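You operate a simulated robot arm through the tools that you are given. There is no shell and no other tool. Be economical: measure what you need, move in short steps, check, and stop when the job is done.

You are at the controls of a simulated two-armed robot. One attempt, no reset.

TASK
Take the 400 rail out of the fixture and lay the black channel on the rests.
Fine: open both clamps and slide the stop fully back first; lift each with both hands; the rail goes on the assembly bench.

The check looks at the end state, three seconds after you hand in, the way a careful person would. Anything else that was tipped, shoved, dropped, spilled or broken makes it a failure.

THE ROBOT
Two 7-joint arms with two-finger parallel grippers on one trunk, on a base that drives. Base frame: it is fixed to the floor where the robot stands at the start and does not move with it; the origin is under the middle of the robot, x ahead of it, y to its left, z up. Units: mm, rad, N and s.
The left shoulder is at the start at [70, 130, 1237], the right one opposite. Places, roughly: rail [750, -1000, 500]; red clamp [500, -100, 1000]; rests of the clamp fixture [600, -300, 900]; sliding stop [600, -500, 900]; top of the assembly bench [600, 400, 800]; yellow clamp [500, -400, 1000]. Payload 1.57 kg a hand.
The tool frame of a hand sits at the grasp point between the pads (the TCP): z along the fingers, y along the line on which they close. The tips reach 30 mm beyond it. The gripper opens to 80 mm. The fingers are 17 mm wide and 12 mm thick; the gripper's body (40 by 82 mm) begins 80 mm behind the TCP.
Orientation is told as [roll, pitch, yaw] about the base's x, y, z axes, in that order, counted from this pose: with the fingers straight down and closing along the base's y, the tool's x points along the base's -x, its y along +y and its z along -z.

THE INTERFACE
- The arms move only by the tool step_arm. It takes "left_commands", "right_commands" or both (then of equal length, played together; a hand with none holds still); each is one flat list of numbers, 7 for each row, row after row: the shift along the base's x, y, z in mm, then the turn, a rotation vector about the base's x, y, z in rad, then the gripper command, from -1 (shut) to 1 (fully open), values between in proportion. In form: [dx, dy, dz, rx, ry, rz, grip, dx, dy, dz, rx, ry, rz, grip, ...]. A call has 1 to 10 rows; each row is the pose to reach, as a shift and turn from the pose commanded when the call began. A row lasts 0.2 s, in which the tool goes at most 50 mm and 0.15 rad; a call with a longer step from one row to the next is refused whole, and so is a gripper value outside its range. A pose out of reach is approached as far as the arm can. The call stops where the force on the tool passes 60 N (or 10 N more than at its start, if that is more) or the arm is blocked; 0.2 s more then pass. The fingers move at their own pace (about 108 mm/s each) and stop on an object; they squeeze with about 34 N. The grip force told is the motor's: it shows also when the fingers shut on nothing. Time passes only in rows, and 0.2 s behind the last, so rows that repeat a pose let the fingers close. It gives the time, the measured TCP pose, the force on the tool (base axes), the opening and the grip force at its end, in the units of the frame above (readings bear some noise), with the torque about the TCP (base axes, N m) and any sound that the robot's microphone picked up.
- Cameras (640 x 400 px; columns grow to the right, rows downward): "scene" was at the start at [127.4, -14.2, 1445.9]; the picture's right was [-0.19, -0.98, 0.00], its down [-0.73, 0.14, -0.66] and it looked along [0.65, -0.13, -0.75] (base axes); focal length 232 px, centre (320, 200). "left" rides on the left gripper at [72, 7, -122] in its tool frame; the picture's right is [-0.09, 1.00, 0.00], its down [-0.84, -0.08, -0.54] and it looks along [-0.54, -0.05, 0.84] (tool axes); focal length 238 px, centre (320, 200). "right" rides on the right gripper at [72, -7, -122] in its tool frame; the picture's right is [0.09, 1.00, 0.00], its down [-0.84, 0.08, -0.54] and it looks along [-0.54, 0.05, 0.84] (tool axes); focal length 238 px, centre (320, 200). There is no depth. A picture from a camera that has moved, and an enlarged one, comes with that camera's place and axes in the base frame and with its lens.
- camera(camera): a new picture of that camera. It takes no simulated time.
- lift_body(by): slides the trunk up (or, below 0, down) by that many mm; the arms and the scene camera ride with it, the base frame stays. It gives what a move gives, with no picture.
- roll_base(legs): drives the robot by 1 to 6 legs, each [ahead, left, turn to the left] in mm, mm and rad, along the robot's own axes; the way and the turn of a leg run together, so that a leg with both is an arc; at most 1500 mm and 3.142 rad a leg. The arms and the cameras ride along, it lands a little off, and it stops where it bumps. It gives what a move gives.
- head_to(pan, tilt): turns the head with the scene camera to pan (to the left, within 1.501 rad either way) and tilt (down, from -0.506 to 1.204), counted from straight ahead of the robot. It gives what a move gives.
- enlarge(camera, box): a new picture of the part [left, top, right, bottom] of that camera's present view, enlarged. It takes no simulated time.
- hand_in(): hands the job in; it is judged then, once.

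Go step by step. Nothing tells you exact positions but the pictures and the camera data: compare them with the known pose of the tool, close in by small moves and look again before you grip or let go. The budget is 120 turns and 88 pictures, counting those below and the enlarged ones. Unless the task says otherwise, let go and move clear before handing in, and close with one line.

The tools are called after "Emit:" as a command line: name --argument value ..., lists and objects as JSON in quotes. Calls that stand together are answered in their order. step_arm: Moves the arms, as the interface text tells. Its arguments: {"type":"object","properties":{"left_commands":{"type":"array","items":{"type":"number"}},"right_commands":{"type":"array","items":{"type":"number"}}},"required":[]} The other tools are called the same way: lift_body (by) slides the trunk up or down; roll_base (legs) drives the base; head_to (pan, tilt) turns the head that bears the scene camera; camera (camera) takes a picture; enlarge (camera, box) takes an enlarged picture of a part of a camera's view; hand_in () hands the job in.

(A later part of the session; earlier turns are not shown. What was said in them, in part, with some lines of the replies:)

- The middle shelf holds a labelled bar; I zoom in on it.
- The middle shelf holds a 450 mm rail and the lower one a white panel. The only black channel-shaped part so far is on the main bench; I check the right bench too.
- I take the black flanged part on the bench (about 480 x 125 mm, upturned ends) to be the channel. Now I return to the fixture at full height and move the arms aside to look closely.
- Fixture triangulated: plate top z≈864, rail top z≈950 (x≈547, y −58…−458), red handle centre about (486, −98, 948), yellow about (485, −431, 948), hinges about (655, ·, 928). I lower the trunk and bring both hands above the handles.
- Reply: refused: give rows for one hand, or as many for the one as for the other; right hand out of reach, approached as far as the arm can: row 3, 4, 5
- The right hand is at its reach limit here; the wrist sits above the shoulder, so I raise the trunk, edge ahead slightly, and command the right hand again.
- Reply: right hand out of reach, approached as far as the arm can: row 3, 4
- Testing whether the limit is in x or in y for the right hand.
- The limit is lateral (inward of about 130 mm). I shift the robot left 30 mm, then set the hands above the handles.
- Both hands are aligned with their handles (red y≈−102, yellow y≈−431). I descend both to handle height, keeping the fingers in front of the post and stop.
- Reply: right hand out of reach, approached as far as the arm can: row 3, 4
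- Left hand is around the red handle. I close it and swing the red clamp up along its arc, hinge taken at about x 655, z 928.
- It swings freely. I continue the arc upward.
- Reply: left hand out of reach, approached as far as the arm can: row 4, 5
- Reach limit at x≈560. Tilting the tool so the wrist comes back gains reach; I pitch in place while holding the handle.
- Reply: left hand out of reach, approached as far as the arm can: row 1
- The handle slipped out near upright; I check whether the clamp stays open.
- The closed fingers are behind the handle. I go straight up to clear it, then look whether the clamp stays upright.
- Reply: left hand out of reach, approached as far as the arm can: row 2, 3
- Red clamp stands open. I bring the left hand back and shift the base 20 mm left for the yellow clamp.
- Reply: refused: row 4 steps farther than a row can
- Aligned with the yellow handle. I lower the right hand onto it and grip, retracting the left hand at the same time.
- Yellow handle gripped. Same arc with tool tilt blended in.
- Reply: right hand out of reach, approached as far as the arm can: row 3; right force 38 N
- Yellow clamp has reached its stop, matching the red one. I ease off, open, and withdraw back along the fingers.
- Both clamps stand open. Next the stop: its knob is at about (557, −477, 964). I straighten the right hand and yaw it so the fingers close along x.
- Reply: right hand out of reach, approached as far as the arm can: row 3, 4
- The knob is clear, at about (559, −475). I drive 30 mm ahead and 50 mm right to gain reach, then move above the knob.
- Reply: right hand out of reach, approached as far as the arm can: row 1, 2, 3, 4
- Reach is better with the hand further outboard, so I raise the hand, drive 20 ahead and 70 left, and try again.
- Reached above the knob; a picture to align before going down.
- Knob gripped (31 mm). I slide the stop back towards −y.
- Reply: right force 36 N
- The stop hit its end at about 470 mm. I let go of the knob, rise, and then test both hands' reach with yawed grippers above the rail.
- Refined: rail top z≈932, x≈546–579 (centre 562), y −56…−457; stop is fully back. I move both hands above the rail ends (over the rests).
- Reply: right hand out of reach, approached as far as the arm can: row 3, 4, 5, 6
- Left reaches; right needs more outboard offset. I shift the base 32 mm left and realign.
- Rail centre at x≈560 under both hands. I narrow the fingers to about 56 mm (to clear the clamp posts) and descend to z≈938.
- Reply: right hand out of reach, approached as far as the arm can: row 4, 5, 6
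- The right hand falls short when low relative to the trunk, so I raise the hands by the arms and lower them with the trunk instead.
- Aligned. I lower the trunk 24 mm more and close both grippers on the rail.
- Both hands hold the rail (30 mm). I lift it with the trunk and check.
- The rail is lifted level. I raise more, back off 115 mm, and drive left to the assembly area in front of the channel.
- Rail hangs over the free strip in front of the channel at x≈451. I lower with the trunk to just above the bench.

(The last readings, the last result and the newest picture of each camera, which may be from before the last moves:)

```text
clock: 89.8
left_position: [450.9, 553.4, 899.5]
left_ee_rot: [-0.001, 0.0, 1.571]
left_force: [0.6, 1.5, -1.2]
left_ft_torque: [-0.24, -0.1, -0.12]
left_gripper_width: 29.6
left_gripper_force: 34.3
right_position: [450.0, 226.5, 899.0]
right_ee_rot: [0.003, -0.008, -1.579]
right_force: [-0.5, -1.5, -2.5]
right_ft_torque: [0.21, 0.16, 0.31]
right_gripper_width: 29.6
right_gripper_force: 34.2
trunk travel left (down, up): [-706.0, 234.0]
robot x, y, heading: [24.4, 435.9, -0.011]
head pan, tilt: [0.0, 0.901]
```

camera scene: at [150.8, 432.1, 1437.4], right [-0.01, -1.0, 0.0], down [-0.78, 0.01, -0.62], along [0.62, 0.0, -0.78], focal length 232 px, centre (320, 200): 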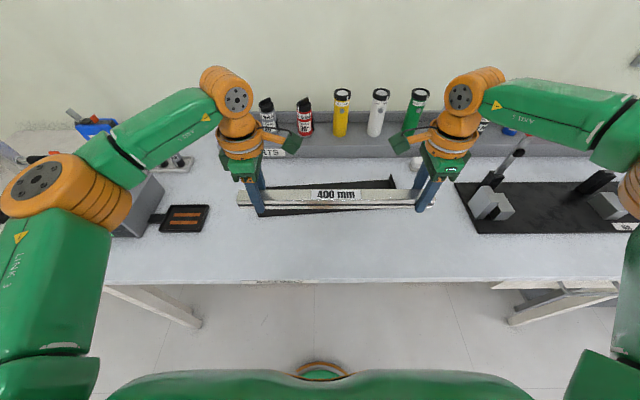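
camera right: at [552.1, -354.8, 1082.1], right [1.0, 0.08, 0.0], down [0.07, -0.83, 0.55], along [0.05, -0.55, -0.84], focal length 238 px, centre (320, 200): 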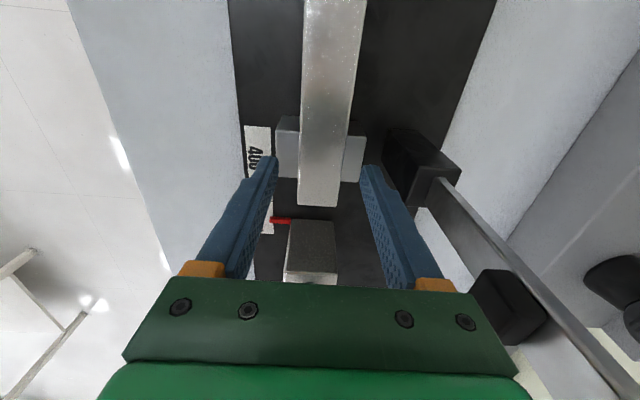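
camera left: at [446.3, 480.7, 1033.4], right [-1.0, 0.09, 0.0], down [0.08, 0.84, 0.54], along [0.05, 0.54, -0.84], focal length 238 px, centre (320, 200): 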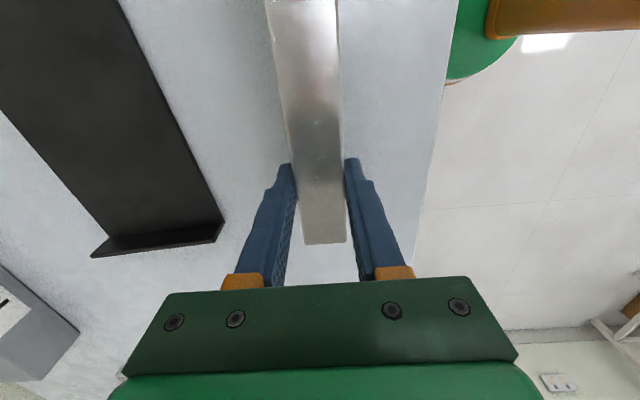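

Emit:
step_arm --left_commands '[0, 0, -3, 0, 0, 0, -1, 0, 0, -6, 0, 0, 0, -1]' --right_commands '[0, 0, -3, 0, 0, 0, -1, 0, 0, -6, 0, 0, 0, -1]'

Emit:
step_arm --left_commands '[0, 0, -2, 0, 0, 0, -1, 0, 0, -4, 0, 0, 0, -1]' --right_commands '[0, 0, -2, 0, 0, 0, -1, 0, 0, -4, 0, 0, 0, -1]'

```text
clock: 90.4
left_position: [451.3, 552.9, 894.5]
left_ee_rot: [-0.001, -0.003, 1.571]
left_force: [0.5, 2.9, -1.2]
left_ft_torque: [-0.2, -0.17, -0.18]
left_gripper_width: 29.6
left_gripper_force: 34.5
right_position: [449.6, 226.3, 893.4]
right_ee_rot: [0.004, -0.009, -1.58]
right_force: [0.9, -3.4, -2.9]
right_ft_torque: [-0.05, 0.18, 0.08]
right_gripper_width: 29.8
right_gripper_force: 34.1
trunk travel left (down, up): [-706.0, 234.0]
robot x, y, heading: [24.2, 429.0, -0.012]
head pan, tilt: [0.0, 0.901]
```

```text
clock: 91.0
left_position: [450.7, 553.5, 889.3]
left_ee_rot: [0.0, -0.003, 1.572]
left_force: [-0.1, -0.3, -2.4]
left_ft_torque: [0.59, -0.14, -0.09]
left_gripper_width: 29.7
left_gripper_force: 33.7
right_position: [450.7, 227.3, 888.8]
right_ee_rot: [0.004, -0.008, -1.579]
right_force: [0.3, 0.4, -1.5]
right_ft_torque: [-0.36, 0.18, -0.04]
right_gripper_width: 29.7
right_gripper_force: 33.8
trunk travel left (down, up): [-706.0, 234.0]
robot x, y, heading: [23.1, 435.5, -0.01]
head pan, tilt: [0.0, 0.901]
```

No contact yet; continuing down in small steps.

Emit:
step_arm --left_commands '[0, 0, -2, 0, 0, 0, -1, 0, 0, -5, 0, 0, 0, -1]' --right_commands '[0, 0, -2, 0, 0, 0, -1, 0, 0, -5, 0, 0, 0, -1]'

Emit:
enlarge --camera "scene" --box '[220, 170, 440, 260]'

```text
clock: 91.6
left_position: [451.2, 553.8, 884.6]
left_ee_rot: [0.0, -0.002, 1.573]
left_force: [1.4, -0.8, -3.2]
left_ft_torque: [0.09, -0.08, -0.02]
left_gripper_width: 29.6
left_gripper_force: 33.8
right_position: [450.3, 227.5, 884.0]
right_ee_rot: [0.003, -0.007, -1.578]
right_force: [-1.6, 0.2, -0.4]
right_ft_torque: [0.42, 0.09, 0.46]
right_gripper_width: 29.6
right_gripper_force: 34.1
trunk travel left (down, up): [-706.0, 234.0]
robot x, y, heading: [23.3, 436.9, -0.01]
head pan, tilt: [0.0, 0.901]
```

```text
2.91 times, centred on (330, 215) of scene
camera zoom: at [150.8, 433.8, 1272.4], right [-0.01, -1.0, 0.0], down [-0.78, 0.01, -0.62], along [0.62, -0.01, -0.78], focal length 676 px, centre (291, 156)
```

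zoom: 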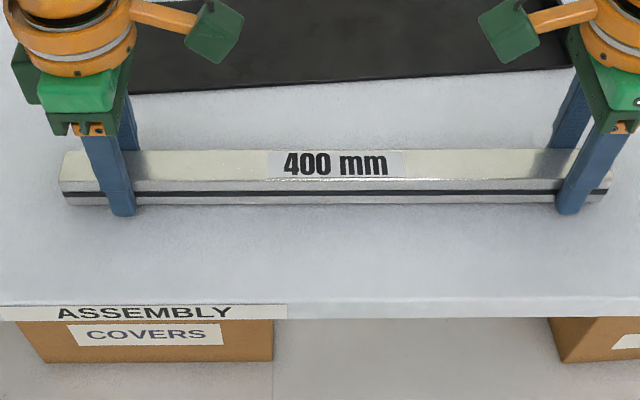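

Emit:
step_arm --left_commands '[0, 0, -2, 0, 0, 0, -1, 0, 0, -4, 0, 0, 0, -1, 0, 0, -6, 0, 0, 0, -1]' --right_commands '[0, 0, -2, 0, 0, 0, -1, 0, 0, -4, 0, 0, 0, -1, 0, 0, -6, 0, 0, 0, -1]'

Emit:
step_arm --left_commands '[0, 0, -2, 0, 0, 0, -1, 0, 0, -4, 0, 0, 0, -1]' --right_commands '[0, 0, -2, 0, 0, 0, -1, 0, 0, -4, 0, 0, 0, -1]'

```text
clock: 92.4
left_position: [449.9, 554.0, 880.0]
left_ee_rot: [-0.005, -0.002, 1.572]
left_force: [2.5, 0.0, 8.3]
left_ft_torque: [0.35, -0.14, -0.1]
left_gripper_width: 29.8
left_gripper_force: 34.4
right_position: [450.4, 226.9, 880.6]
right_ee_rot: [0.009, -0.009, -1.578]
right_force: [5.6, -2.5, 15.5]
right_ft_torque: [-0.56, 0.24, 0.23]
right_gripper_width: 29.5
right_gripper_force: 34.2
trunk travel left (down, up): [-706.0, 234.0]
robot x, y, heading: [24.2, 431.6, -0.008]
head pan, tilt: [0.0, 0.901]
```

```text
clock: 93.0
left_position: [448.4, 554.0, 880.6]
left_ee_rot: [-0.012, 0.0, 1.574]
left_force: [19.3, 6.7, 47.0]
left_ft_torque: [0.2, 0.03, -0.04]
left_gripper_width: 29.5
left_gripper_force: 33.7
right_position: [447.8, 226.5, 880.8]
right_ee_rot: [0.017, -0.008, -1.58]
right_force: [19.2, -10.0, 50.6]
right_ft_torque: [-0.05, 0.47, 0.29]
right_gripper_width: 29.5
right_gripper_force: 34.1
trunk travel left (down, up): [-706.0, 234.0]
robot x, y, heading: [24.5, 434.3, -0.013]
head pan, tilt: [0.0, 0.901]
```

Contact at z≈880 on both hands. I relieve the pressure, open gently and rise.

Emit:
step_arm --left_commands '[0, 0, 4, 0, 0, 0, -1, 0, 0, 4, 0, 0, 0, -0.2, 0, 0, 4, 0, 0, 0, 0.3, 0, 0, 4, 0, 0, 0, 0.3, 0, 0, 30, 0, 0, 0, 0.3, 0, 0, 70, 0, 0, 0, 0.3]' --right_commands '[0, 0, 4, 0, 0, 0, -1, 0, 0, 4, 0, 0, 0, -0.2, 0, 0, 4, 0, 0, 0, 0.3, 0, 0, 4, 0, 0, 0, 0.3, 0, 0, 30, 0, 0, 0, 0.3, 0, 0, 70, 0, 0, 0, 0.3]'

Emit:
lift_body --by 100

Emit:
camera --camera "scene"

```text
clock: 94.4
left_position: [449.0, 552.2, 944.4]
left_ee_rot: [0.0, -0.004, 1.572]
left_force: [-0.2, 0.0, -0.7]
left_ft_torque: [0.01, -0.01, -0.02]
left_gripper_width: 52.1
left_gripper_force: 0.1
right_position: [448.9, 226.1, 946.3]
right_ee_rot: [0.003, -0.009, -1.577]
right_force: [1.3, -1.0, 0.0]
right_ft_torque: [-0.01, -0.04, 0.0]
right_gripper_width: 52.0
right_gripper_force: 0.0
trunk travel left (down, up): [-706.0, 234.0]
robot x, y, heading: [23.8, 435.3, -0.009]
head pan, tilt: [0.0, 0.901]
```

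```text
clock: 95.7
left_position: [450.8, 553.2, 1045.0]
left_ee_rot: [0.0, -0.002, 1.572]
left_force: [-0.3, 0.5, 0.2]
left_ft_torque: [0.04, 0.02, -0.05]
left_gripper_width: 51.9
left_gripper_force: 0.1
right_position: [451.4, 225.5, 1045.8]
right_ee_rot: [0.004, -0.009, -1.58]
right_force: [-0.2, 0.7, 0.2]
right_ft_torque: [0.0, 0.0, 0.0]
right_gripper_width: 52.1
right_gripper_force: 0.0
trunk travel left (down, up): [-806.0, 134.0]
robot x, y, heading: [22.8, 435.4, -0.005]
head pan, tilt: [0.0, 0.901]
```

```text
32 pictures are left
camera scene: at [150.0, 433.9, 1372.5], right [-0.01, -1.0, 0.0], down [-0.78, 0.01, -0.62], along [0.62, -0.01, -0.78], focal length 232 px, centre (320, 200)
```

scene: 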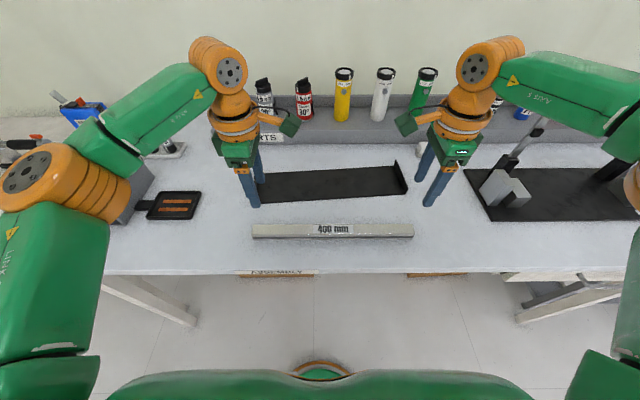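

The rail lies on the assembly bench. Now the channel: about 443 x 118 mm, turned about 0.07 rad, end flanges near y≈617 and y≈178. I turn the hands back to closing along y.

Emit:
step_arm --left_commands '[0, 0, 0, 0, 0, -0.14, 0, 0, 6, 0, 0, 0, -0.28, 0, 0, 12, 0, 0, 0, -0.42, 0, 0, 18, 0, 0, 0, -0.56, 0, 0, 24, 0, 0, 0, -0.7, 0, 0, 30, 0, 0, 0, -0.84, 0, 0, 36, 0, 0, 0, -0.98, 0, 0, 40, 0, 0, 0, -1.12, 0, 0, 45, 0, 0, 0, -1.26, 0, 0, 50, 0, 0, 0, -1.4, 0]' --right_commands '[0, 0, 0, 0, 0, 0.14, 0, 0, 0, 0, 0, 0, 0.28, 0, 0, 0, 0, 0, 0, 0.42, 0, 0, 0, 0, 0, 0, 0.56, 0, 0, 0, 0, 0, 0, 0.7, 0, 0, 0, 0, 0, 0, 0.84, 0, 0, 0, 0, 0, 0, 0.98, 0, 0, 0, 0, 0, 0, 1.12, 0, 0, 0, 0, 0, 0, 1.26, 0, 0, 0, 0, 0, 0, 1.4, 0]'

Emit:
step_arm --left_commands '[0, 0, 0, 0, -0.1, -0.08, 0, 0, 0, 0, 0, -0.2, -0.17, 0, 0, 0, 0, 0, -0.3, -0.17, 0, 0, 0, 0, 0, -0.4, -0.17, 0]' --right_commands '[0, 0, 0, 0, -0.1, 0.08, 0, 0, 0, 0, 0, -0.2, 0.17, 0, 0, 0, 0, 0, -0.3, 0.17, 0, 0, 0, 0, 0, -0.4, 0.17, 0]'

Emit:
roll_base --legs '[[100, -72, 0], [0, 0, 0.08]]'

Emit:
camera --camera "scene"

```text
clock: 97.9
left_position: [451.4, 603.0, 1046.3]
left_ee_rot: [-0.001, -0.001, 0.169]
left_force: [0.1, 0.1, -0.4]
left_ft_torque: [0.02, -0.03, 0.01]
left_gripper_width: 39.8
left_gripper_force: 0.0
right_position: [450.2, 225.9, 1044.8]
right_ee_rot: [0.006, -0.008, -0.176]
right_force: [0.3, 0.1, 0.5]
right_ft_torque: [-0.01, 0.01, 0.0]
right_gripper_width: 40.1
right_gripper_force: 0.2
trunk travel left (down, up): [-806.0, 134.0]
robot x, y, heading: [20.7, 433.4, -0.008]
head pan, tilt: [0.0, 0.901]
```

```text
clock: 98.9
left_position: [449.7, 603.1, 1046.0]
left_ee_rot: [-0.04, -0.403, 0.007]
left_force: [-0.2, -0.4, 0.5]
left_ft_torque: [0.01, -0.03, 0.02]
left_gripper_width: 39.9
left_gripper_force: 0.0
right_position: [449.6, 225.6, 1046.3]
right_ee_rot: [0.046, -0.407, -0.017]
right_force: [0.0, 0.4, 0.4]
right_ft_torque: [-0.04, 0.0, 0.04]
right_gripper_width: 40.1
right_gripper_force: 0.0
trunk travel left (down, up): [-806.0, 134.0]
robot x, y, heading: [24.0, 430.0, -0.011]
head pan, tilt: [0.0, 0.901]
```

```text
clock: 100.6
left_position: [534.9, 562.3, 1044.9]
left_ee_rot: [-0.036, -0.401, 0.087]
left_force: [1.0, -0.4, -0.2]
left_ft_torque: [0.0, 0.0, 0.0]
left_gripper_width: 40.2
left_gripper_force: 0.0
right_position: [564.2, 187.1, 1045.3]
right_ee_rot: [0.044, -0.407, 0.064]
right_force: [-0.1, 0.3, -0.2]
right_ft_torque: [-0.03, 0.0, 0.02]
right_gripper_width: 40.1
right_gripper_force: 0.1
trunk travel left (down, up): [-806.0, 134.0]
robot x, y, heading: [124.1, 357.8, 0.066]
head pan, tilt: [0.0, 0.901]
```

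```text
31 pictures are left
camera scene: at [247.8, 370.2, 1372.7], right [0.07, -1.0, 0.0], down [-0.78, -0.06, -0.62], along [0.62, 0.04, -0.78], focal length 232 px, centre (320, 200)
```

scene: 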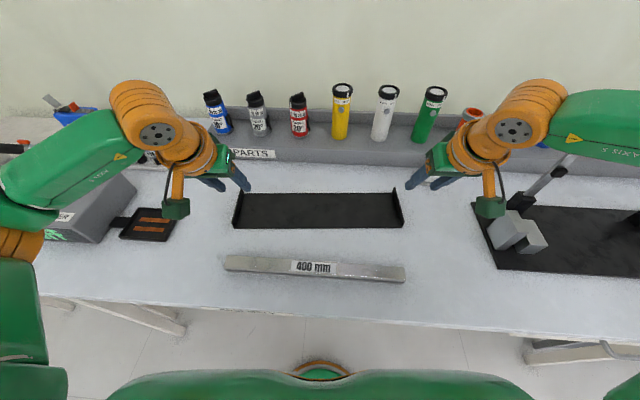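

Emit:
enlarge --camera "scene" --box '[210, 160, 430, 290]'

Emit:
camera --camera "left"

Emit:
camera --camera "right"

```text
2.91 times, centred on (320, 225) of scene
camera zoom: at [247.8, 370.2, 1372.7], right [0.07, -1.0, 0.0], down [-0.78, -0.06, -0.62], along [0.62, 0.04, -0.78], focal length 676 px, centre (320, 127)
```

zoom: 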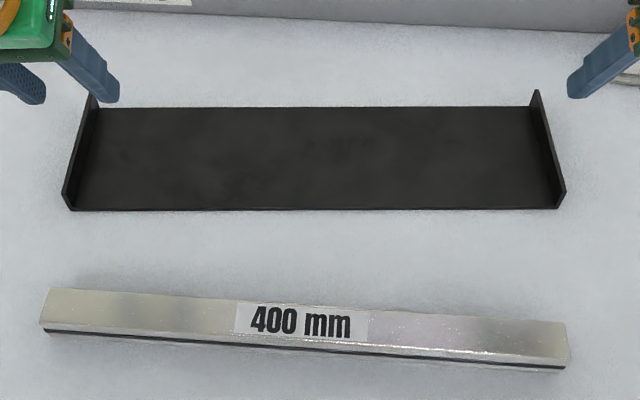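

```text
29 pictures are left
camera left: at [422.1, 563.5, 1128.8], right [0.01, 1.0, 0.0], down [0.56, -0.01, 0.83], along [0.83, -0.01, -0.56], focal length 238 px, centre (320, 200)
```

left: 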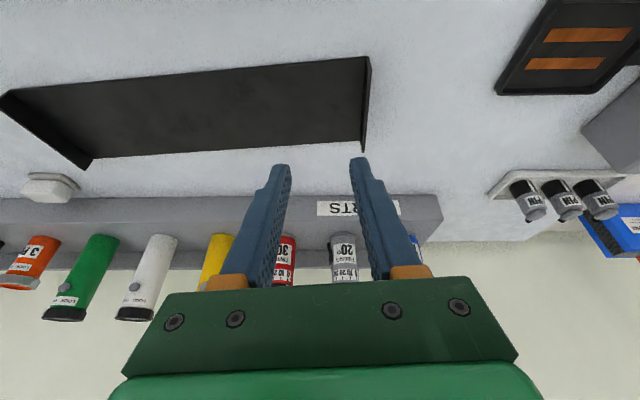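

```text
28 pictures are left
camera right: at [450.6, 167.8, 1129.1], right [-0.17, 0.99, 0.0], down [0.55, 0.09, 0.83], along [0.82, 0.14, -0.56], focal length 238 px, centre (320, 200)
```

right: 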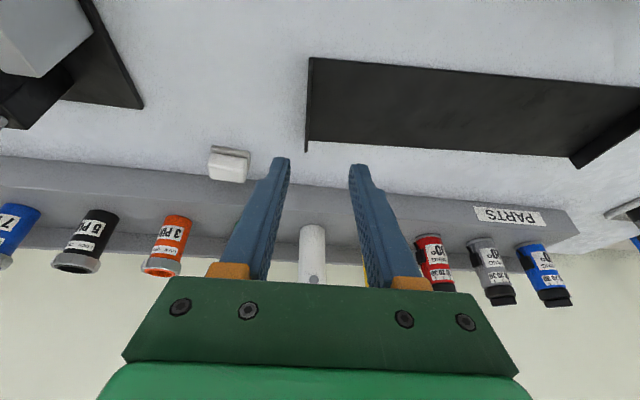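

Channel measured: left flange grip point ≈(585, 616), right ≈(617, 176), flange top z≈877. I move the hands above these points, level the roll, and come down partly with the trunk.

Emit:
step_arm --left_commands '[15, 15, 0, 0.018, 0, -0.006, 0.5, 30, 30, 0, 0.036, 0, -0.012, 0.5, 45, 45, 0, 0.036, 0, -0.012, 0.5, 50, 54, -10, 0.036, 0, -0.012, 0.5]' --right_commands '[15, -3, 0, -0.022, 0, 0.005, 0.5, 30, -6, 0, -0.044, 0, 0.01, 0.5, 45, -9, 0, -0.044, 0, 0.01, 0.5, 53, -11, -10, -0.044, 0, 0.01, 0.5]'

Emit:
lift_body --by -100

Emit:
camera --camera "left"

Emit:
camera --camera "right"

```text
clock: 101.6
left_position: [585.4, 616.6, 1035.5]
left_ee_rot: [0.004, -0.401, 0.059]
left_force: [0.7, 0.9, 0.7]
left_ft_torque: [-0.01, -0.01, -0.02]
left_gripper_width: 60.1
left_gripper_force: 0.0
right_position: [618.6, 177.4, 1035.7]
right_ee_rot: [-0.003, -0.401, 0.092]
right_force: [0.3, -0.2, -0.5]
right_ft_torque: [0.01, -0.03, -0.01]
right_gripper_width: 59.8
right_gripper_force: 0.3
trunk travel left (down, up): [-806.0, 134.0]
robot x, y, heading: [124.4, 363.2, 0.07]
head pan, tilt: [0.0, 0.901]
```

```text
clock: 103.0
left_position: [585.7, 617.0, 934.7]
left_ee_rot: [0.001, -0.403, 0.06]
left_force: [-0.8, -0.2, -0.5]
left_ft_torque: [0.01, 0.01, 0.0]
left_gripper_width: 59.9
left_gripper_force: 0.1
right_position: [616.7, 177.2, 936.9]
right_ee_rot: [-0.002, -0.402, 0.092]
right_force: [-0.7, -0.4, -0.1]
right_ft_torque: [-0.02, -0.01, 0.03]
right_gripper_width: 60.1
right_gripper_force: 0.1
trunk travel left (down, up): [-706.0, 234.0]
robot x, y, heading: [127.0, 360.7, 0.074]
head pan, tilt: [0.0, 0.901]
```

```text
27 pictures are left
camera left: at [472.8, 616.8, 1018.7], right [0.02, 1.0, 0.04], down [0.56, -0.04, 0.83], along [0.83, 0.0, -0.56], focal length 238 px, centre (320, 200)
```

left: 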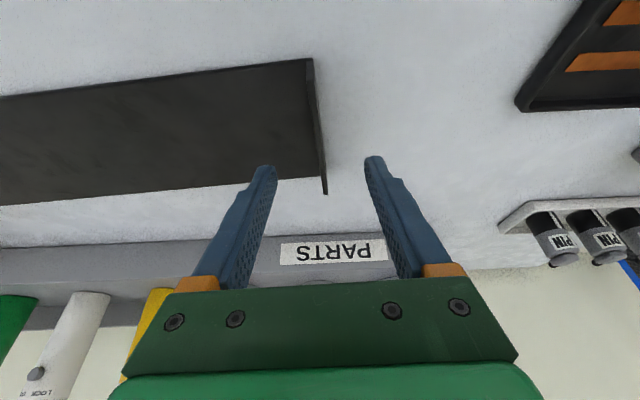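

```text
26 pictures are left
camera right: at [503.9, 160.6, 1020.2], right [-0.18, 0.98, -0.04], down [0.55, 0.13, 0.83], along [0.82, 0.12, -0.56], focal length 238 px, centre (320, 200)
```

right: 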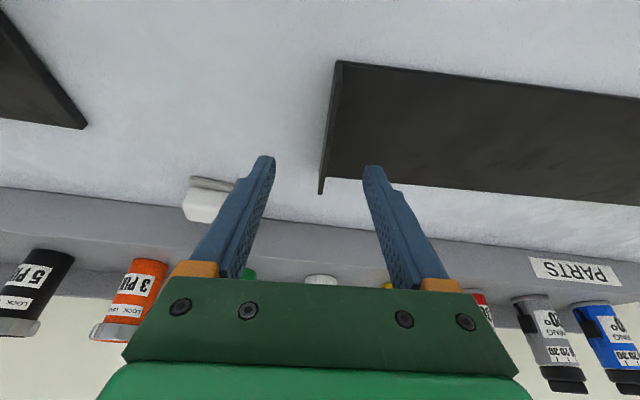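

Both flanges sit between the fingers. I lower by 49 mm, 10 mm nearer, and close.

Emit:
step_arm --left_commands '[-5, 0, -15, 0, 0, 0, 0.5, -10, 0, -30, 0, 0, 0, 0.5, -10, 0, -42, 0, 0, 0, 0.5, -10, 0, -49, 0, 0, 0, 0.5, -10, 0, -49, 0, 0, 0, 0.5]' --right_commands '[-5, 0, -15, 0, 0, 0, 0.5, -10, 0, -30, 0, 0, 0, 0.5, -10, 0, -42, 0, 0, 0, 0.5, -10, 0, -50, 0, 0, 0, 0.5, -10, 0, -50, 0, 0, 0, 0.5]'

Emit:
camera --camera "scene"

```text
clock: 104.2
left_position: [575.6, 617.4, 885.6]
left_ee_rot: [0.001, -0.402, 0.06]
left_force: [-0.3, -0.4, 1.2]
left_ft_torque: [0.0, -0.03, 0.01]
left_gripper_width: 60.0
left_gripper_force: 0.0
right_position: [607.2, 177.4, 886.8]
right_ee_rot: [-0.002, -0.403, 0.092]
right_force: [0.3, -0.5, 0.6]
right_ft_torque: [0.03, -0.01, 0.02]
right_gripper_width: 59.8
right_gripper_force: 0.2
trunk travel left (down, up): [-706.0, 234.0]
robot x, y, heading: [121.8, 358.8, 0.071]
head pan, tilt: [0.0, 0.901]
```

```text
25 pictures are left
camera scene: at [248.6, 371.2, 1272.6], right [0.07, -1.0, 0.0], down [-0.78, -0.06, -0.62], along [0.62, 0.04, -0.78], focal length 232 px, centre (320, 200)
```

scene: 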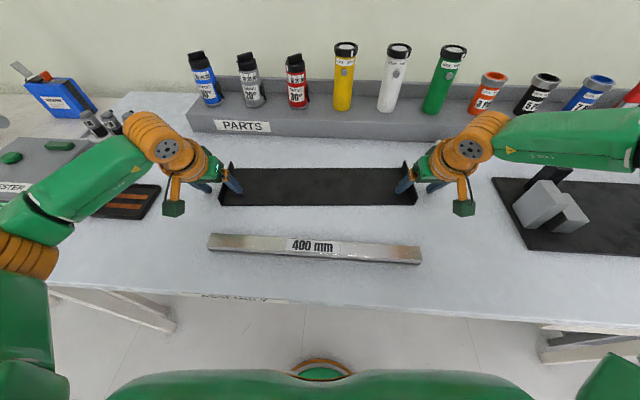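

Emit:
step_arm --left_commands '[0, 0, 0, 0, 0, 0, 0, 0, 0, 0, 0, 0, 0, -0.5, 0, 0, 0, 0, 0, 0, -1, 0, 0, 0, 0, 0, 0, -1, 0, 0, 0, 0, 0, 0, -1]' --right_commands '[0, 0, 0, 0, 0, 0, 0, 0, 0, 0, 0, 0, 0, -0.5, 0, 0, 0, 0, 0, 0, -1, 0, 0, 0, 0, 0, 0, -1, 0, 0, 0, 0, 0, 0, -1]'

Emit:
lift_body --by 15

Emit:
enlarge --camera "scene" --box '[180, 120, 460, 290]'

```text
clock: 105.3
left_position: [575.6, 614.5, 885.7]
left_ee_rot: [-0.005, -0.403, 0.056]
left_force: [3.7, -49.1, -0.2]
left_ft_torque: [-0.39, -0.27, 0.21]
left_gripper_width: 5.1
left_gripper_force: 24.9
right_position: [607.8, 179.4, 885.8]
right_ee_rot: [0.005, -0.404, 0.093]
right_force: [-3.5, 50.1, 1.1]
right_ft_torque: [0.48, 0.52, -0.11]
right_gripper_width: 4.9
right_gripper_force: 25.6
trunk travel left (down, up): [-706.0, 234.0]
robot x, y, heading: [124.0, 361.6, 0.073]
head pan, tilt: [0.0, 0.901]
```

```text
clock: 106.0
left_position: [576.0, 615.2, 901.1]
left_ee_rot: [-0.007, -0.401, 0.058]
left_force: [3.9, -51.2, -2.6]
left_ft_torque: [-0.44, -0.31, 0.18]
left_gripper_width: 5.3
left_gripper_force: 25.2
right_position: [608.7, 179.4, 901.7]
right_ee_rot: [0.005, -0.406, 0.093]
right_force: [-3.5, 51.2, -1.7]
right_ft_torque: [0.52, 0.46, -0.08]
right_gripper_width: 5.6
right_gripper_force: 25.3
trunk travel left (down, up): [-721.0, 219.0]
robot x, y, heading: [124.6, 358.6, 0.068]
head pan, tilt: [0.0, 0.901]
```

```text
2.29 times, centred on (320, 205) of scene
camera zoom: at [249.7, 371.3, 1287.5], right [0.07, -1.0, 0.0], down [-0.78, -0.06, -0.62], along [0.62, 0.04, -0.78], focal length 531 px, centre (320, 189)
```

zoom: 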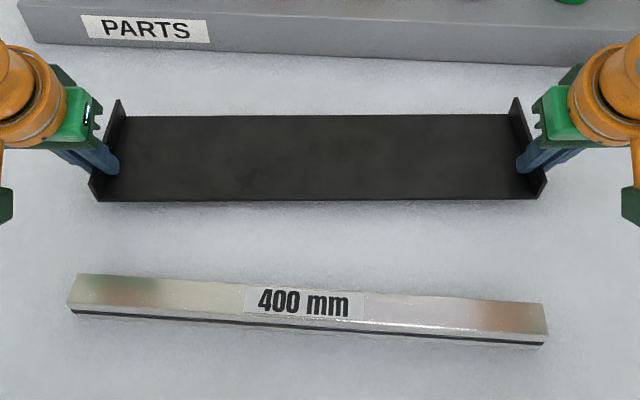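

Both flanges gripped (5 mm), but the hands pull against each other with 50 N. I bring the commanded spacing in slightly to relax.

Emit:
step_arm --left_commands '[0, -1.2, 0, 0, 0, 0, -1, 0, -2.4, 0, 0, 0, 0, -1]' --right_commands '[0, 1, 0, 0, 0, 0, -1, 0, 2, 0, 0, 0, 0, -1]'

Emit:
lift_body --by 120

Emit:
camera --camera "scene"

```text
clock: 106.6
left_position: [575.9, 615.0, 901.3]
left_ee_rot: [-0.002, -0.401, 0.059]
left_force: [4.0, -37.8, -2.8]
left_ft_torque: [-0.44, 0.21, 0.23]
left_gripper_width: 5.2
left_gripper_force: 25.1
right_position: [608.9, 179.5, 902.0]
right_ee_rot: [-0.001, -0.405, 0.093]
right_force: [-3.4, 38.2, -1.9]
right_ft_torque: [0.5, -0.06, -0.08]
right_gripper_width: 5.0
right_gripper_force: 25.0
trunk travel left (down, up): [-721.0, 219.0]
robot x, y, heading: [124.9, 362.8, 0.077]
head pan, tilt: [0.0, 0.901]
```

```text
clock: 108.1
left_position: [577.0, 613.4, 1022.6]
left_ee_rot: [-0.002, -0.401, 0.059]
left_force: [3.3, -37.6, -2.5]
left_ft_torque: [-0.38, 0.11, 0.25]
left_gripper_width: 4.9
left_gripper_force: 25.4
right_position: [608.8, 179.9, 1020.8]
right_ee_rot: [-0.001, -0.403, 0.095]
right_force: [-2.8, 36.5, -1.7]
right_ft_torque: [0.49, -0.01, -0.09]
right_gripper_width: 5.1
right_gripper_force: 25.5
trunk travel left (down, up): [-841.0, 99.0]
robot x, y, heading: [122.6, 363.6, 0.071]
head pan, tilt: [0.0, 0.901]
```

```text
23 pictures are left
camera scene: at [250.1, 371.4, 1407.4], right [0.07, -1.0, 0.0], down [-0.78, -0.06, -0.62], along [0.62, 0.04, -0.78], focal length 232 px, centre (320, 200)
```

scene: 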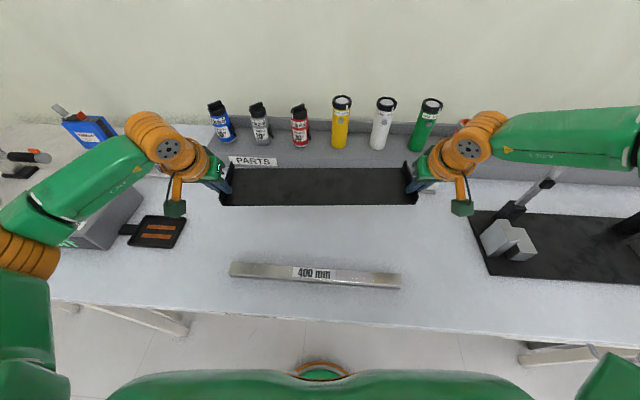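

The channel is lifted level. I relax the side force further, then back off, square up and drive right to the fixture.

Emit:
step_arm --left_commands '[0, -2, 0, 0, 0, 0, -1, 0, -4, 0, 0, 0, 0, -1]' --right_commands '[0, 2, 0, 0, 0, 0, -1, 0, 4, 0, 0, 0, 0, -1]'

Emit:
roll_base --legs '[[-140, 0, 0], [0, 0, -0.073], [0, -645, 0]]'

Emit:
camera --camera "scene"

```text
clock: 108.7
left_position: [575.4, 614.5, 1020.5]
left_ee_rot: [0.007, -0.399, 0.064]
left_force: [1.2, 2.1, -2.5]
left_ft_torque: [-0.16, 0.77, 0.4]
left_gripper_width: 4.7
left_gripper_force: 25.3
right_position: [608.3, 182.3, 1021.5]
right_ee_rot: [-0.008, -0.4, 0.091]
right_force: [-0.1, -3.0, -1.0]
right_ft_torque: [0.31, -0.57, -0.18]
right_gripper_width: 4.8
right_gripper_force: 25.5
trunk travel left (down, up): [-841.0, 99.0]
robot x, y, heading: [123.3, 363.2, 0.071]
head pan, tilt: [0.0, 0.901]
```

```text
clock: 113.6
left_position: [454.3, -70.0, 1019.9]
left_ee_rot: [0.011, -0.402, -0.01]
left_force: [0.0, 46.1, -1.4]
left_ft_torque: [0.71, 0.06, 0.52]
left_gripper_width: 4.8
left_gripper_force: 25.1
right_position: [454.2, -504.3, 1021.2]
right_ee_rot: [-0.011, -0.397, 0.02]
right_force: [-0.2, -45.8, -0.8]
right_ft_torque: [-0.54, 0.04, -0.45]
right_gripper_width: 5.0
right_gripper_force: 25.0
trunk travel left (down, up): [-841.0, 99.0]
robot x, y, heading: [-13.6, -290.7, 0.003]
head pan, tilt: [0.0, 0.901]
```

```text
22 pictures are left
camera scene: at [111.4, -288.7, 1407.4], right [0.0, -1.0, 0.0], down [-0.78, 0.0, -0.62], along [0.62, 0.0, -0.78], focal length 232 px, centre (320, 200)
```

scene: 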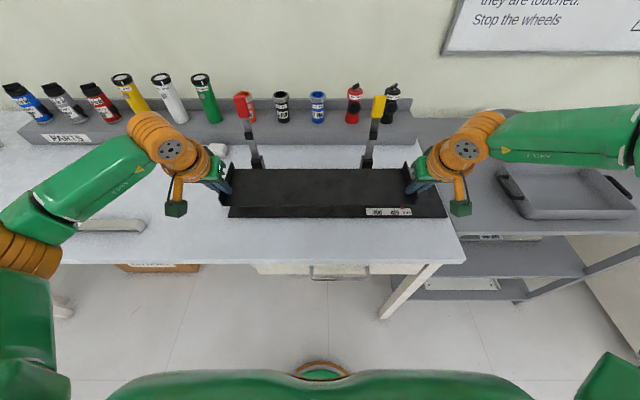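

The side force is now reversed; I back it off 2 mm per hand and zoom on the fixture and channel.

Emit:
step_arm --left_commands '[0, 1.1, 0, 0, 0, 0, -1, 0, 2.2, 0, 0, 0, 0, -1]' --right_commands '[0, -1.1, 0, 0, 0, 0, -1, 0, -2.2, 0, 0, 0, 0, -1]'

Emit:
enlarge --camera "scene" --box '[200, 90, 470, 260]'

```text
clock: 114.2
left_position: [452.7, -71.3, 1021.8]
left_ee_rot: [0.005, -0.402, -0.013]
left_force: [-0.1, -22.5, -2.5]
left_ft_torque: [-0.27, -0.28, 0.28]
left_gripper_width: 5.0
left_gripper_force: 25.3
right_position: [454.8, -505.2, 1019.4]
right_ee_rot: [-0.007, -0.398, 0.021]
right_force: [-0.8, 22.5, -1.1]
right_ft_torque: [0.58, 0.36, -0.11]
right_gripper_width: 4.8
right_gripper_force: 24.7
trunk travel left (down, up): [-841.0, 99.0]
robot x, y, heading: [-13.7, -289.5, 0.001]
head pan, tilt: [0.0, 0.901]
```

```text
2.35 times, centred on (335, 175) of scene
camera zoom: at [111.3, -289.7, 1407.4], right [0.0, -1.0, 0.0], down [-0.78, 0.0, -0.62], along [0.62, 0.0, -0.78], focal length 546 px, centre (285, 259)
```

zoom: 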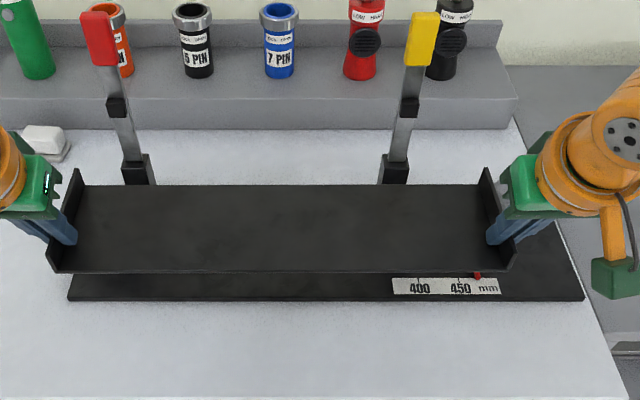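

Channel centre is at about (492, −288); I move ahead 54 mm and 4 mm right and lower to ~25 mm above the rests for a check.

Emit:
roll_base --legs '[[54, -4, 0]]'

Emit:
lift_body --by -30

Emit:
camera --camera "left"

Emit:
camera --camera "right"

Emit:
enlarge --camera "scene" --box '[200, 110, 470, 280]'

```text
clock: 115.2
left_position: [501.1, -73.7, 1026.0]
left_ee_rot: [0.002, -0.409, -0.01]
left_force: [0.7, -42.2, -2.1]
left_ft_torque: [-0.52, -0.48, 0.08]
left_gripper_width: 5.1
left_gripper_force: 25.3
right_position: [503.0, -508.2, 1024.0]
right_ee_rot: [-0.006, -0.405, 0.022]
right_force: [-1.0, 43.2, -1.5]
right_ft_torque: [0.86, 0.53, 0.14]
right_gripper_width: 4.8
right_gripper_force: 25.3
trunk travel left (down, up): [-841.0, 99.0]
robot x, y, heading: [39.1, -297.3, -0.001]
head pan, tilt: [0.0, 0.901]
```

```text
clock: 115.9
left_position: [506.1, -72.8, 991.1]
left_ee_rot: [0.005, -0.401, -0.011]
left_force: [0.8, -4.2, -2.5]
left_ft_torque: [0.06, 0.05, 0.41]
left_gripper_width: 4.9
left_gripper_force: 24.9
right_position: [508.8, -509.9, 990.5]
right_ee_rot: [-0.006, -0.398, 0.022]
right_force: [-0.6, 3.8, -1.7]
right_ft_torque: [0.26, 0.09, -0.26]
right_gripper_width: 4.5
right_gripper_force: 25.5
trunk travel left (down, up): [-811.0, 129.0]
robot x, y, heading: [40.2, -295.8, 0.004]
head pan, tilt: [0.0, 0.901]
```

```text
20 pictures are left
camera left: at [395.0, -67.2, 1074.6], right [0.09, 0.99, 0.04], down [0.56, -0.08, 0.83], along [0.82, -0.06, -0.56], focal length 238 px, centre (320, 200)
```

left: 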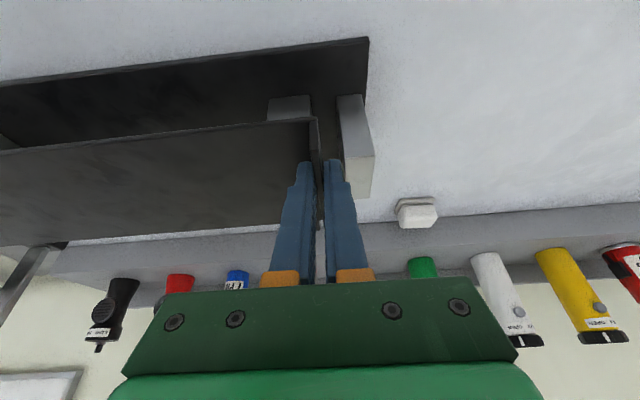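

```text
19 pictures are left
camera right: at [394.7, -517.7, 1074.5], right [-0.1, 0.99, -0.04], down [0.56, 0.09, 0.82], along [0.82, 0.06, -0.57], focal length 238 px, centre (320, 200)
```

right: 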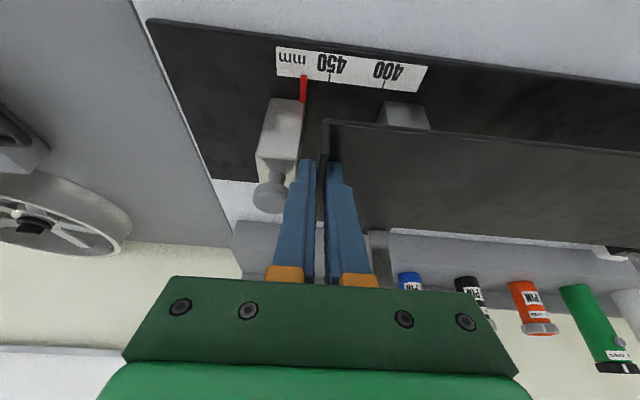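

```text
2.35 times, centred on (335, 195) of scene
camera zoom: at [165.1, -294.0, 1377.3], right [0.0, -1.0, 0.0], down [-0.78, 0.0, -0.62], along [0.62, 0.0, -0.78], focal length 546 px, centre (285, 212)
```

zoom: 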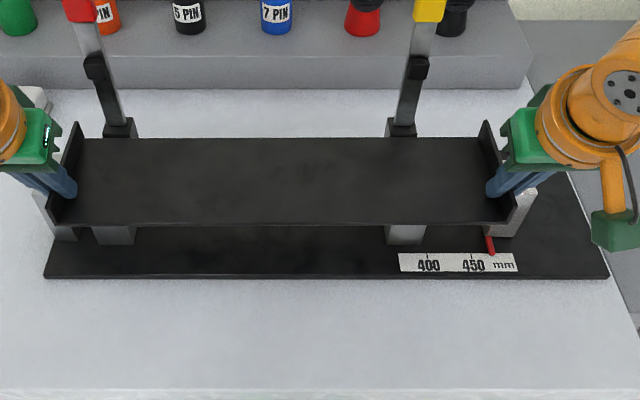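

Gaps of about 14 mm on each side; fingers pass just in front of the end post and stop. I shift 4 mm towards the robot for clearance, lower 33 mm, and check again.

Emit:
step_arm --left_commands '[-1.5, 0, 0, 0, 0, 0, -1, -3, 0, 0, 0, 0, 0, -1]' --right_commands '[-2, 0, 0, 0, 0, 0, -1, -5, 0, 0, 0, 0, 0, -1]'

Emit:
lift_body --by -33

Emit:
enlarge --camera "left" --box '[240, 60, 440, 260]'

Emit:
enlarge --camera "right" --box '[220, 60, 420, 260]'

```text
clock: 116.5
left_position: [504.4, -74.7, 991.1]
left_ee_rot: [0.003, -0.4, -0.011]
left_force: [0.2, -1.5, -2.7]
left_ft_torque: [0.08, 0.1, 0.38]
left_gripper_width: 4.8
left_gripper_force: 25.4
right_position: [503.5, -509.3, 990.4]
right_ee_rot: [-0.009, -0.397, 0.022]
right_force: [0.4, 1.6, -1.8]
right_ft_torque: [0.14, 0.04, -0.41]
right_gripper_width: 4.8
right_gripper_force: 25.2
trunk travel left (down, up): [-811.0, 129.0]
robot x, y, heading: [40.9, -298.0, 0.007]
head pan, tilt: [0.0, 0.901]
```

```text
clock: 117.3
left_position: [503.7, -73.4, 956.4]
left_ee_rot: [0.004, -0.4, -0.01]
left_force: [-0.7, -1.0, -2.8]
left_ft_torque: [0.1, 0.1, 0.39]
left_gripper_width: 4.6
left_gripper_force: 25.1
right_position: [503.5, -509.4, 957.4]
right_ee_rot: [-0.007, -0.397, 0.022]
right_force: [-0.8, 0.2, -1.0]
right_ft_torque: [0.14, 0.04, -0.41]
right_gripper_width: 4.8
right_gripper_force: 25.4
trunk travel left (down, up): [-778.0, 162.0]
robot x, y, heading: [35.7, -296.6, 0.002]
head pan, tilt: [0.0, 0.901]
```

```text
2.00 times, centred on (340, 160) of left
camera zoom: at [392.0, -67.2, 1041.8], right [0.09, 0.99, 0.04], down [0.56, -0.09, 0.83], along [0.82, -0.06, -0.56], focal length 477 px, centre (280, 280)
```

zoom: 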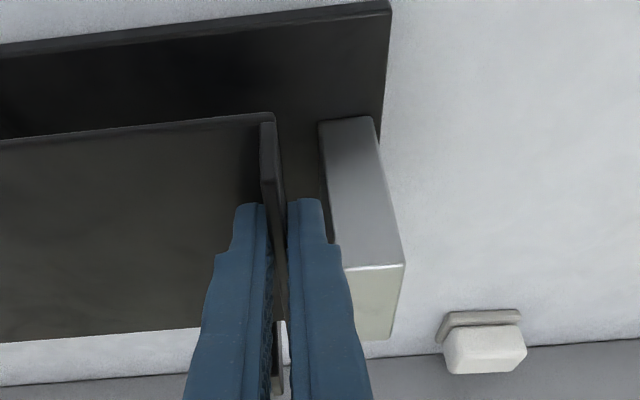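

```text
2.00 times, centred on (320, 160) of right
camera zoom: at [389.8, -517.5, 1041.5], right [-0.1, 0.99, -0.04], down [0.56, 0.09, 0.82], along [0.82, 0.06, -0.57], focal length 477 px, centre (320, 280)
```

zoom: 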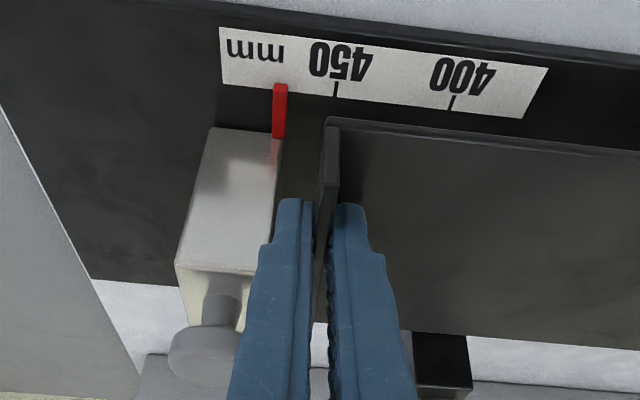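

Clear on both sides. I set the channel down in small steps, watching force.

Emit:
step_arm --left_commands '[0, 0, -3, 0, 0, 0, -1, 0, 0, -6, 0, 0, 0, -1, 0, 0, -9, 0, 0, 0, -1]' --right_commands '[0, 0, -3, 0, 0, 0, -1, 0, 0, -6, 0, 0, 0, -1, 0, 0, -9, 0, 0, 0, -1]'

Emit:
step_arm --left_commands '[0, 0, -2, 0, 0, 0, -1, 0, 0, -4, 0, 0, 0, -1]' --right_commands '[0, 0, -2, 0, 0, 0, -1, 0, 0, -4, 0, 0, 0, -1]'

```text
clock: 118.1
left_position: [504.9, -73.1, 949.2]
left_ee_rot: [0.002, -0.401, -0.01]
left_force: [-0.8, -0.3, -1.7]
left_ft_torque: [0.1, 0.23, 0.34]
left_gripper_width: 4.8
left_gripper_force: 25.4
right_position: [502.9, -510.4, 949.5]
right_ee_rot: [-0.005, -0.398, 0.021]
right_force: [0.6, 0.6, -0.8]
right_ft_torque: [0.13, -0.04, -0.43]
right_gripper_width: 4.9
right_gripper_force: 25.1
trunk travel left (down, up): [-778.0, 162.0]
robot x, y, heading: [39.3, -291.6, -0.002]
head pan, tilt: [0.0, 0.901]
```

```text
clock: 118.7
left_position: [504.2, -74.6, 945.5]
left_ee_rot: [0.004, -0.4, -0.009]
left_force: [-0.6, -1.4, -3.6]
left_ft_torque: [0.08, -0.08, 0.3]
left_gripper_width: 4.9
left_gripper_force: 24.9
right_position: [503.9, -509.8, 945.1]
right_ee_rot: [-0.007, -0.397, 0.022]
right_force: [0.2, 1.9, -1.0]
right_ft_torque: [0.11, 0.23, -0.42]
right_gripper_width: 4.9
right_gripper_force: 25.7
trunk travel left (down, up): [-778.0, 162.0]
robot x, y, heading: [42.1, -295.2, -0.0]
head pan, tilt: [0.0, 0.901]
```

Emit:
step_arm --left_commands '[0, 0, -2, 0, 0, 0, -1, 0, 0, -4, 0, 0, 0, -1]' --right_commands '[0, 0, -2, 0, 0, 0, -1, 0, 0, -4, 0, 0, 0, -1]'

Emit:
step_arm --left_commands '[0, 0, -1.5, 0, 0, 0, -1, 0, 0, -3, 0, 0, 0, -1]' --right_commands '[0, 0, -1.5, 0, 0, 0, -1, 0, 0, -3, 0, 0, 0, -1]'

```text
clock: 119.3
left_position: [503.0, -75.4, 941.3]
left_ee_rot: [0.005, -0.404, -0.011]
left_force: [1.2, -0.2, 0.8]
left_ft_torque: [0.06, -0.82, 0.36]
left_gripper_width: 4.8
left_gripper_force: 24.7
right_position: [502.5, -509.8, 942.8]
right_ee_rot: [-0.007, -0.404, 0.022]
right_force: [3.2, -3.0, 9.7]
right_ft_torque: [0.04, -0.33, -0.41]
right_gripper_width: 4.8
right_gripper_force: 25.0
trunk travel left (down, up): [-778.0, 162.0]
robot x, y, heading: [37.1, -296.6, -0.004]
head pan, tilt: [0.0, 0.901]
```

```text
clock: 119.9
left_position: [501.2, -73.9, 942.1]
left_ee_rot: [0.003, -0.411, -0.01]
left_force: [6.6, 4.4, 15.7]
left_ft_torque: [0.09, -0.77, 0.37]
left_gripper_width: 4.7
left_gripper_force: 25.4
right_position: [501.2, -509.4, 942.0]
right_ee_rot: [-0.006, -0.408, 0.021]
right_force: [9.7, -6.0, 26.8]
right_ft_torque: [0.08, -0.79, -0.44]
right_gripper_width: 4.8
right_gripper_force: 24.8
trunk travel left (down, up): [-778.0, 162.0]
robot x, y, heading: [39.2, -296.3, 0.005]
head pan, tilt: [0.0, 0.901]
```

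The channel rests (contact on both). I relieve, open slightly, and withdraw up.

Emit:
step_arm --left_commands '[0, 0, 2, 0, 0, 0, -1, 0, 0, 3, 0, 0, 0, -0.8, 0, 0, 3, 0, 0, 0, -0.6, 0, 0, 3, 0, 0, 0, -0.6]' --right_commands '[0, 0, 2, 0, 0, 0, -1, 0, 0, 3, 0, 0, 0, -0.8, 0, 0, 3, 0, 0, 0, -0.6, 0, 0, 3, 0, 0, 0, -0.6]'

Emit:
enlarge --camera "scene" --box '[190, 130, 470, 300]'

Emit:
enlarge --camera "left" --box '[240, 60, 440, 260]'

Emit:
enlarge --camera "right" --box '[220, 60, 420, 260]'

```text
clock: 120.9
left_position: [502.2, -73.7, 941.0]
left_ee_rot: [0.005, -0.402, -0.01]
left_force: [0.1, -0.4, -0.1]
left_ft_torque: [-0.06, 0.01, -0.02]
left_gripper_width: 16.2
left_gripper_force: 0.0
right_position: [501.0, -509.2, 941.0]
right_ee_rot: [-0.007, -0.397, 0.023]
right_force: [-1.4, 0.5, 1.0]
right_ft_torque: [0.05, 0.01, -0.02]
right_gripper_width: 16.0
right_gripper_force: 0.1
trunk travel left (down, up): [-778.0, 162.0]
robot x, y, heading: [39.0, -296.7, -0.001]
head pan, tilt: [0.0, 0.901]
```

```text
2.29 times, centred on (330, 215) of scene
camera zoom: at [163.0, -294.0, 1344.6], right [0.0, -1.0, 0.0], down [-0.78, 0.0, -0.62], along [0.62, 0.0, -0.78], focal length 531 px, centre (297, 166)
```

zoom: 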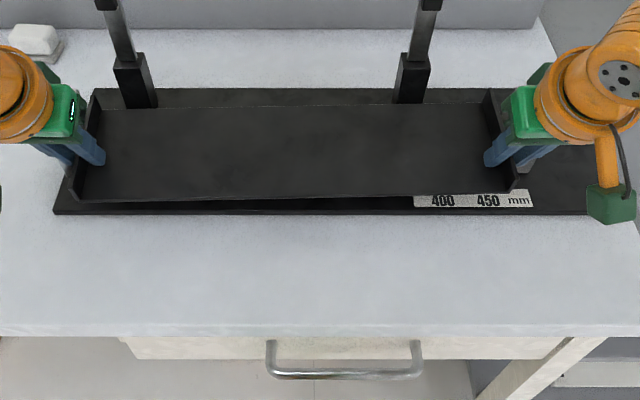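

```text
2.00 times, centred on (340, 160) of left
camera zoom: at [390.4, -67.4, 1025.2], right [0.09, 0.99, 0.04], down [0.56, -0.09, 0.83], along [0.82, -0.06, -0.56], focal length 477 px, centre (280, 280)
```

zoom: 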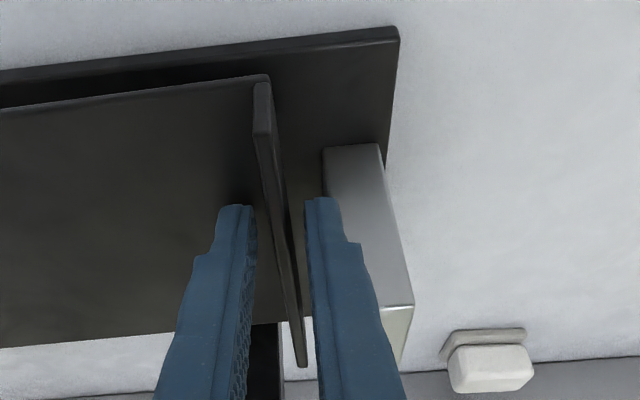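

```text
2.00 times, centred on (320, 160) of right
camera zoom: at [388.1, -517.6, 1024.8], right [-0.1, 0.99, -0.04], down [0.56, 0.09, 0.82], along [0.82, 0.06, -0.57], focal length 477 px, centre (320, 280)
```

zoom: 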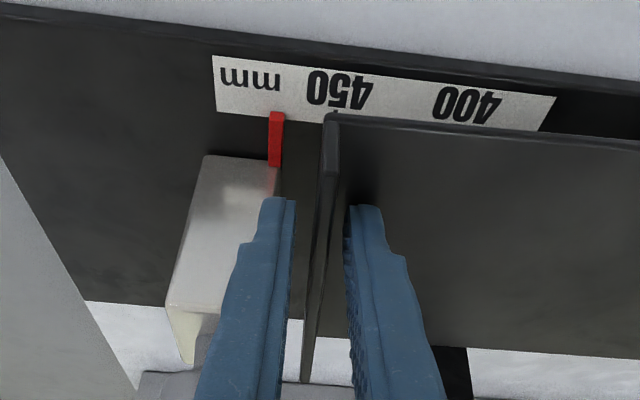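

The channel sits on the rests, yawed by only about 0.02 rad, and the flanges are free of the fingers. I withdraw along the finger direction, then inspect.

Emit:
step_arm --left_commands '[-4, 0, 9, 0, 0, 0, -0.6, -10, 0, 24, 0, 0, 0, -0.6, -18, 0, 42, 0, 0, 0, -0.6, -32, 0, 76, 0, 0, 0, -0.6, -45, 0, 110, 0, 0, 0, -0.6, -75, 10, 130, 0, 0, 0, -0.6]' --right_commands '[-4, 0, 9, 0, 0, 0, -0.6, -10, 0, 24, 0, 0, 0, -0.6, -18, 0, 42, 0, 0, 0, -0.6, -32, 0, 76, 0, 0, 0, -0.6, -45, 0, 110, 0, 0, 0, -0.6, -75, -10, 130, 0, 0, 0, -0.6]'

Emit:
camera --camera "left"

Emit:
enlarge --camera "scene" --box '[180, 120, 480, 300]'

```text
clock: 122.3
left_position: [426.5, -64.1, 1071.1]
left_ee_rot: [0.006, -0.403, -0.01]
left_force: [-1.4, 0.5, -0.2]
left_ft_torque: [0.0, -0.03, -0.01]
left_gripper_width: 15.7
left_gripper_force: 0.0
right_position: [423.7, -520.5, 1071.4]
right_ee_rot: [-0.006, -0.401, 0.023]
right_force: [-0.8, -0.6, -0.6]
right_ft_torque: [0.01, -0.03, -0.04]
right_gripper_width: 16.0
right_gripper_force: 0.1
trunk travel left (down, up): [-778.0, 162.0]
robot x, y, heading: [39.6, -293.5, 0.001]
head pan, tilt: [0.0, 0.901]
```

```text
12 pictures are left
camera left: at [312.9, -56.6, 1155.5], right [0.09, 0.99, 0.04], down [0.56, -0.09, 0.83], along [0.83, -0.06, -0.56], focal length 238 px, centre (320, 200)
```

left: 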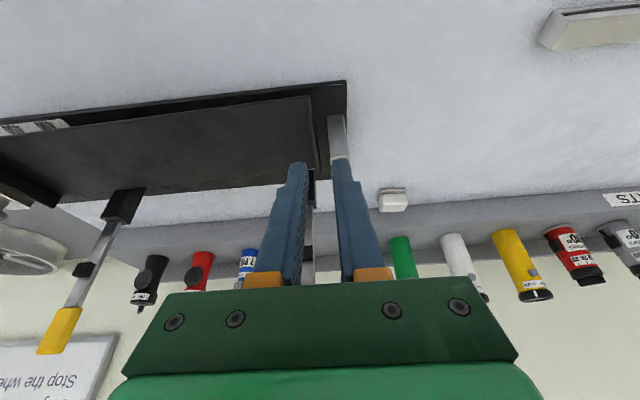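

```text
2.13 times, centred on (330, 210) of scene
camera zoom: at [160.1, -294.3, 1344.9], right [0.0, -1.0, 0.0], down [-0.78, 0.0, -0.62], along [0.62, 0.0, -0.78], focal length 495 px, centre (299, 179)
```

zoom: 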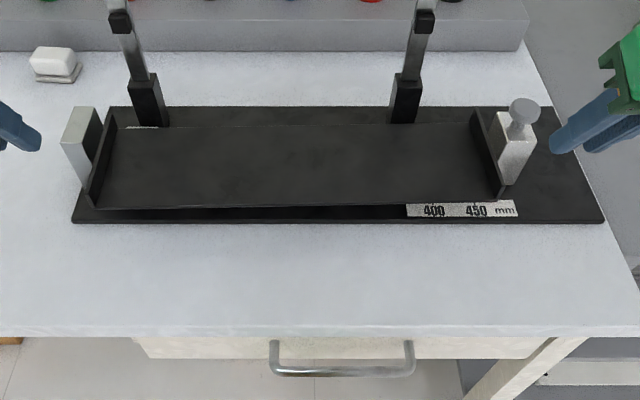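

The hands are clear, but I want to be sure the channel isn't tilted. I back off and lower the head for a near-level view.

Emit:
roll_base --legs '[[-330, 0, 0]]'

Emit:
lift_body --by -340

Emit:
head_to --pan 0.0 --tilt 0.1

Emit:
enlarge --camera "scene" --box '[210, 150, 430, 270]'

```text
clock: 124.5
left_position: [103.6, -62.6, 1068.8]
left_ee_rot: [0.003, -0.401, -0.005]
left_force: [-0.7, -0.8, -0.9]
left_ft_torque: [-0.01, 0.01, 0.02]
left_gripper_width: 15.9
left_gripper_force: 0.1
right_position: [103.7, -519.3, 1070.2]
right_ee_rot: [-0.007, -0.399, 0.028]
right_force: [0.3, 0.0, -0.4]
right_ft_torque: [-0.01, 0.04, 0.01]
right_gripper_width: 15.9
right_gripper_force: 0.2
trunk travel left (down, up): [-778.0, 162.0]
robot x, y, heading: [-287.9, -293.6, 0.01]
head pan, tilt: [0.0, 0.901]
```

```text
clock: 127.8
left_position: [101.0, -61.9, 729.7]
left_ee_rot: [0.002, -0.402, -0.005]
left_force: [-0.1, 0.3, 0.7]
left_ft_torque: [-0.02, -0.02, -0.01]
left_gripper_width: 15.8
left_gripper_force: 0.0
right_position: [101.7, -518.6, 730.6]
right_ee_rot: [-0.006, -0.4, 0.027]
right_force: [0.1, -1.2, -0.1]
right_ft_torque: [0.02, 0.01, 0.04]
right_gripper_width: 16.0
right_gripper_force: 0.0
trunk travel left (down, up): [-438.0, 502.0]
robot x, y, heading: [-289.3, -296.9, 0.009]
head pan, tilt: [0.0, 0.901]
```

```text
clock: 128.9
left_position: [100.6, -62.1, 730.0]
left_ee_rot: [0.004, -0.401, -0.004]
left_force: [0.2, -0.4, -0.1]
left_ft_torque: [0.03, -0.03, 0.02]
left_gripper_width: 16.0
left_gripper_force: 0.0
right_position: [101.8, -519.5, 731.3]
right_ee_rot: [-0.006, -0.397, 0.028]
right_force: [0.3, 0.0, -0.3]
right_ft_torque: [-0.02, -0.01, 0.01]
right_gripper_width: 15.9
right_gripper_force: 0.1
trunk travel left (down, up): [-438.0, 502.0]
robot x, y, heading: [-290.8, -296.7, 0.007]
head pan, tilt: [0.0, 0.099]
```

```text
2.91 times, centred on (320, 210) of scene
camera zoom: at [-145.8, -294.4, 1075.4], right [0.01, -1.0, 0.0], down [-0.1, 0.0, -0.99], along [0.99, 0.01, -0.1], focal length 676 px, centre (320, 171)
```

zoom: 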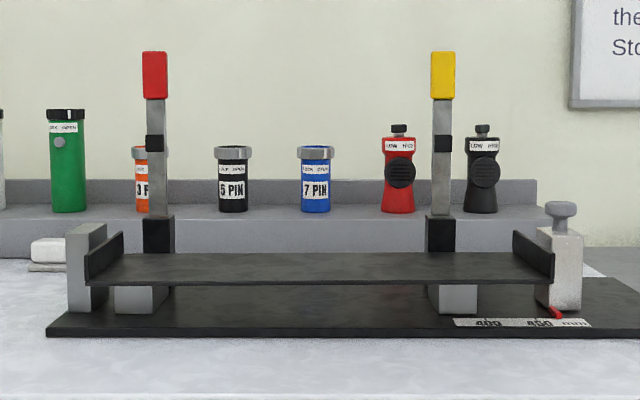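

The level view shows the channel flat on both rests between the end post and the stop. Both clamps are open and the stop is fully back. The rail is on the assembly bench and the hands are clear, so I hand in.

Emit:
hand_in

```text
The job is handed in.
```

The 400 rail is out of the fixture and lying on the assembly bench, and the black channel is lying flat on the fixture's rests. Both clamps are open, the stop is fully back, and I saw nothing else disturbed.
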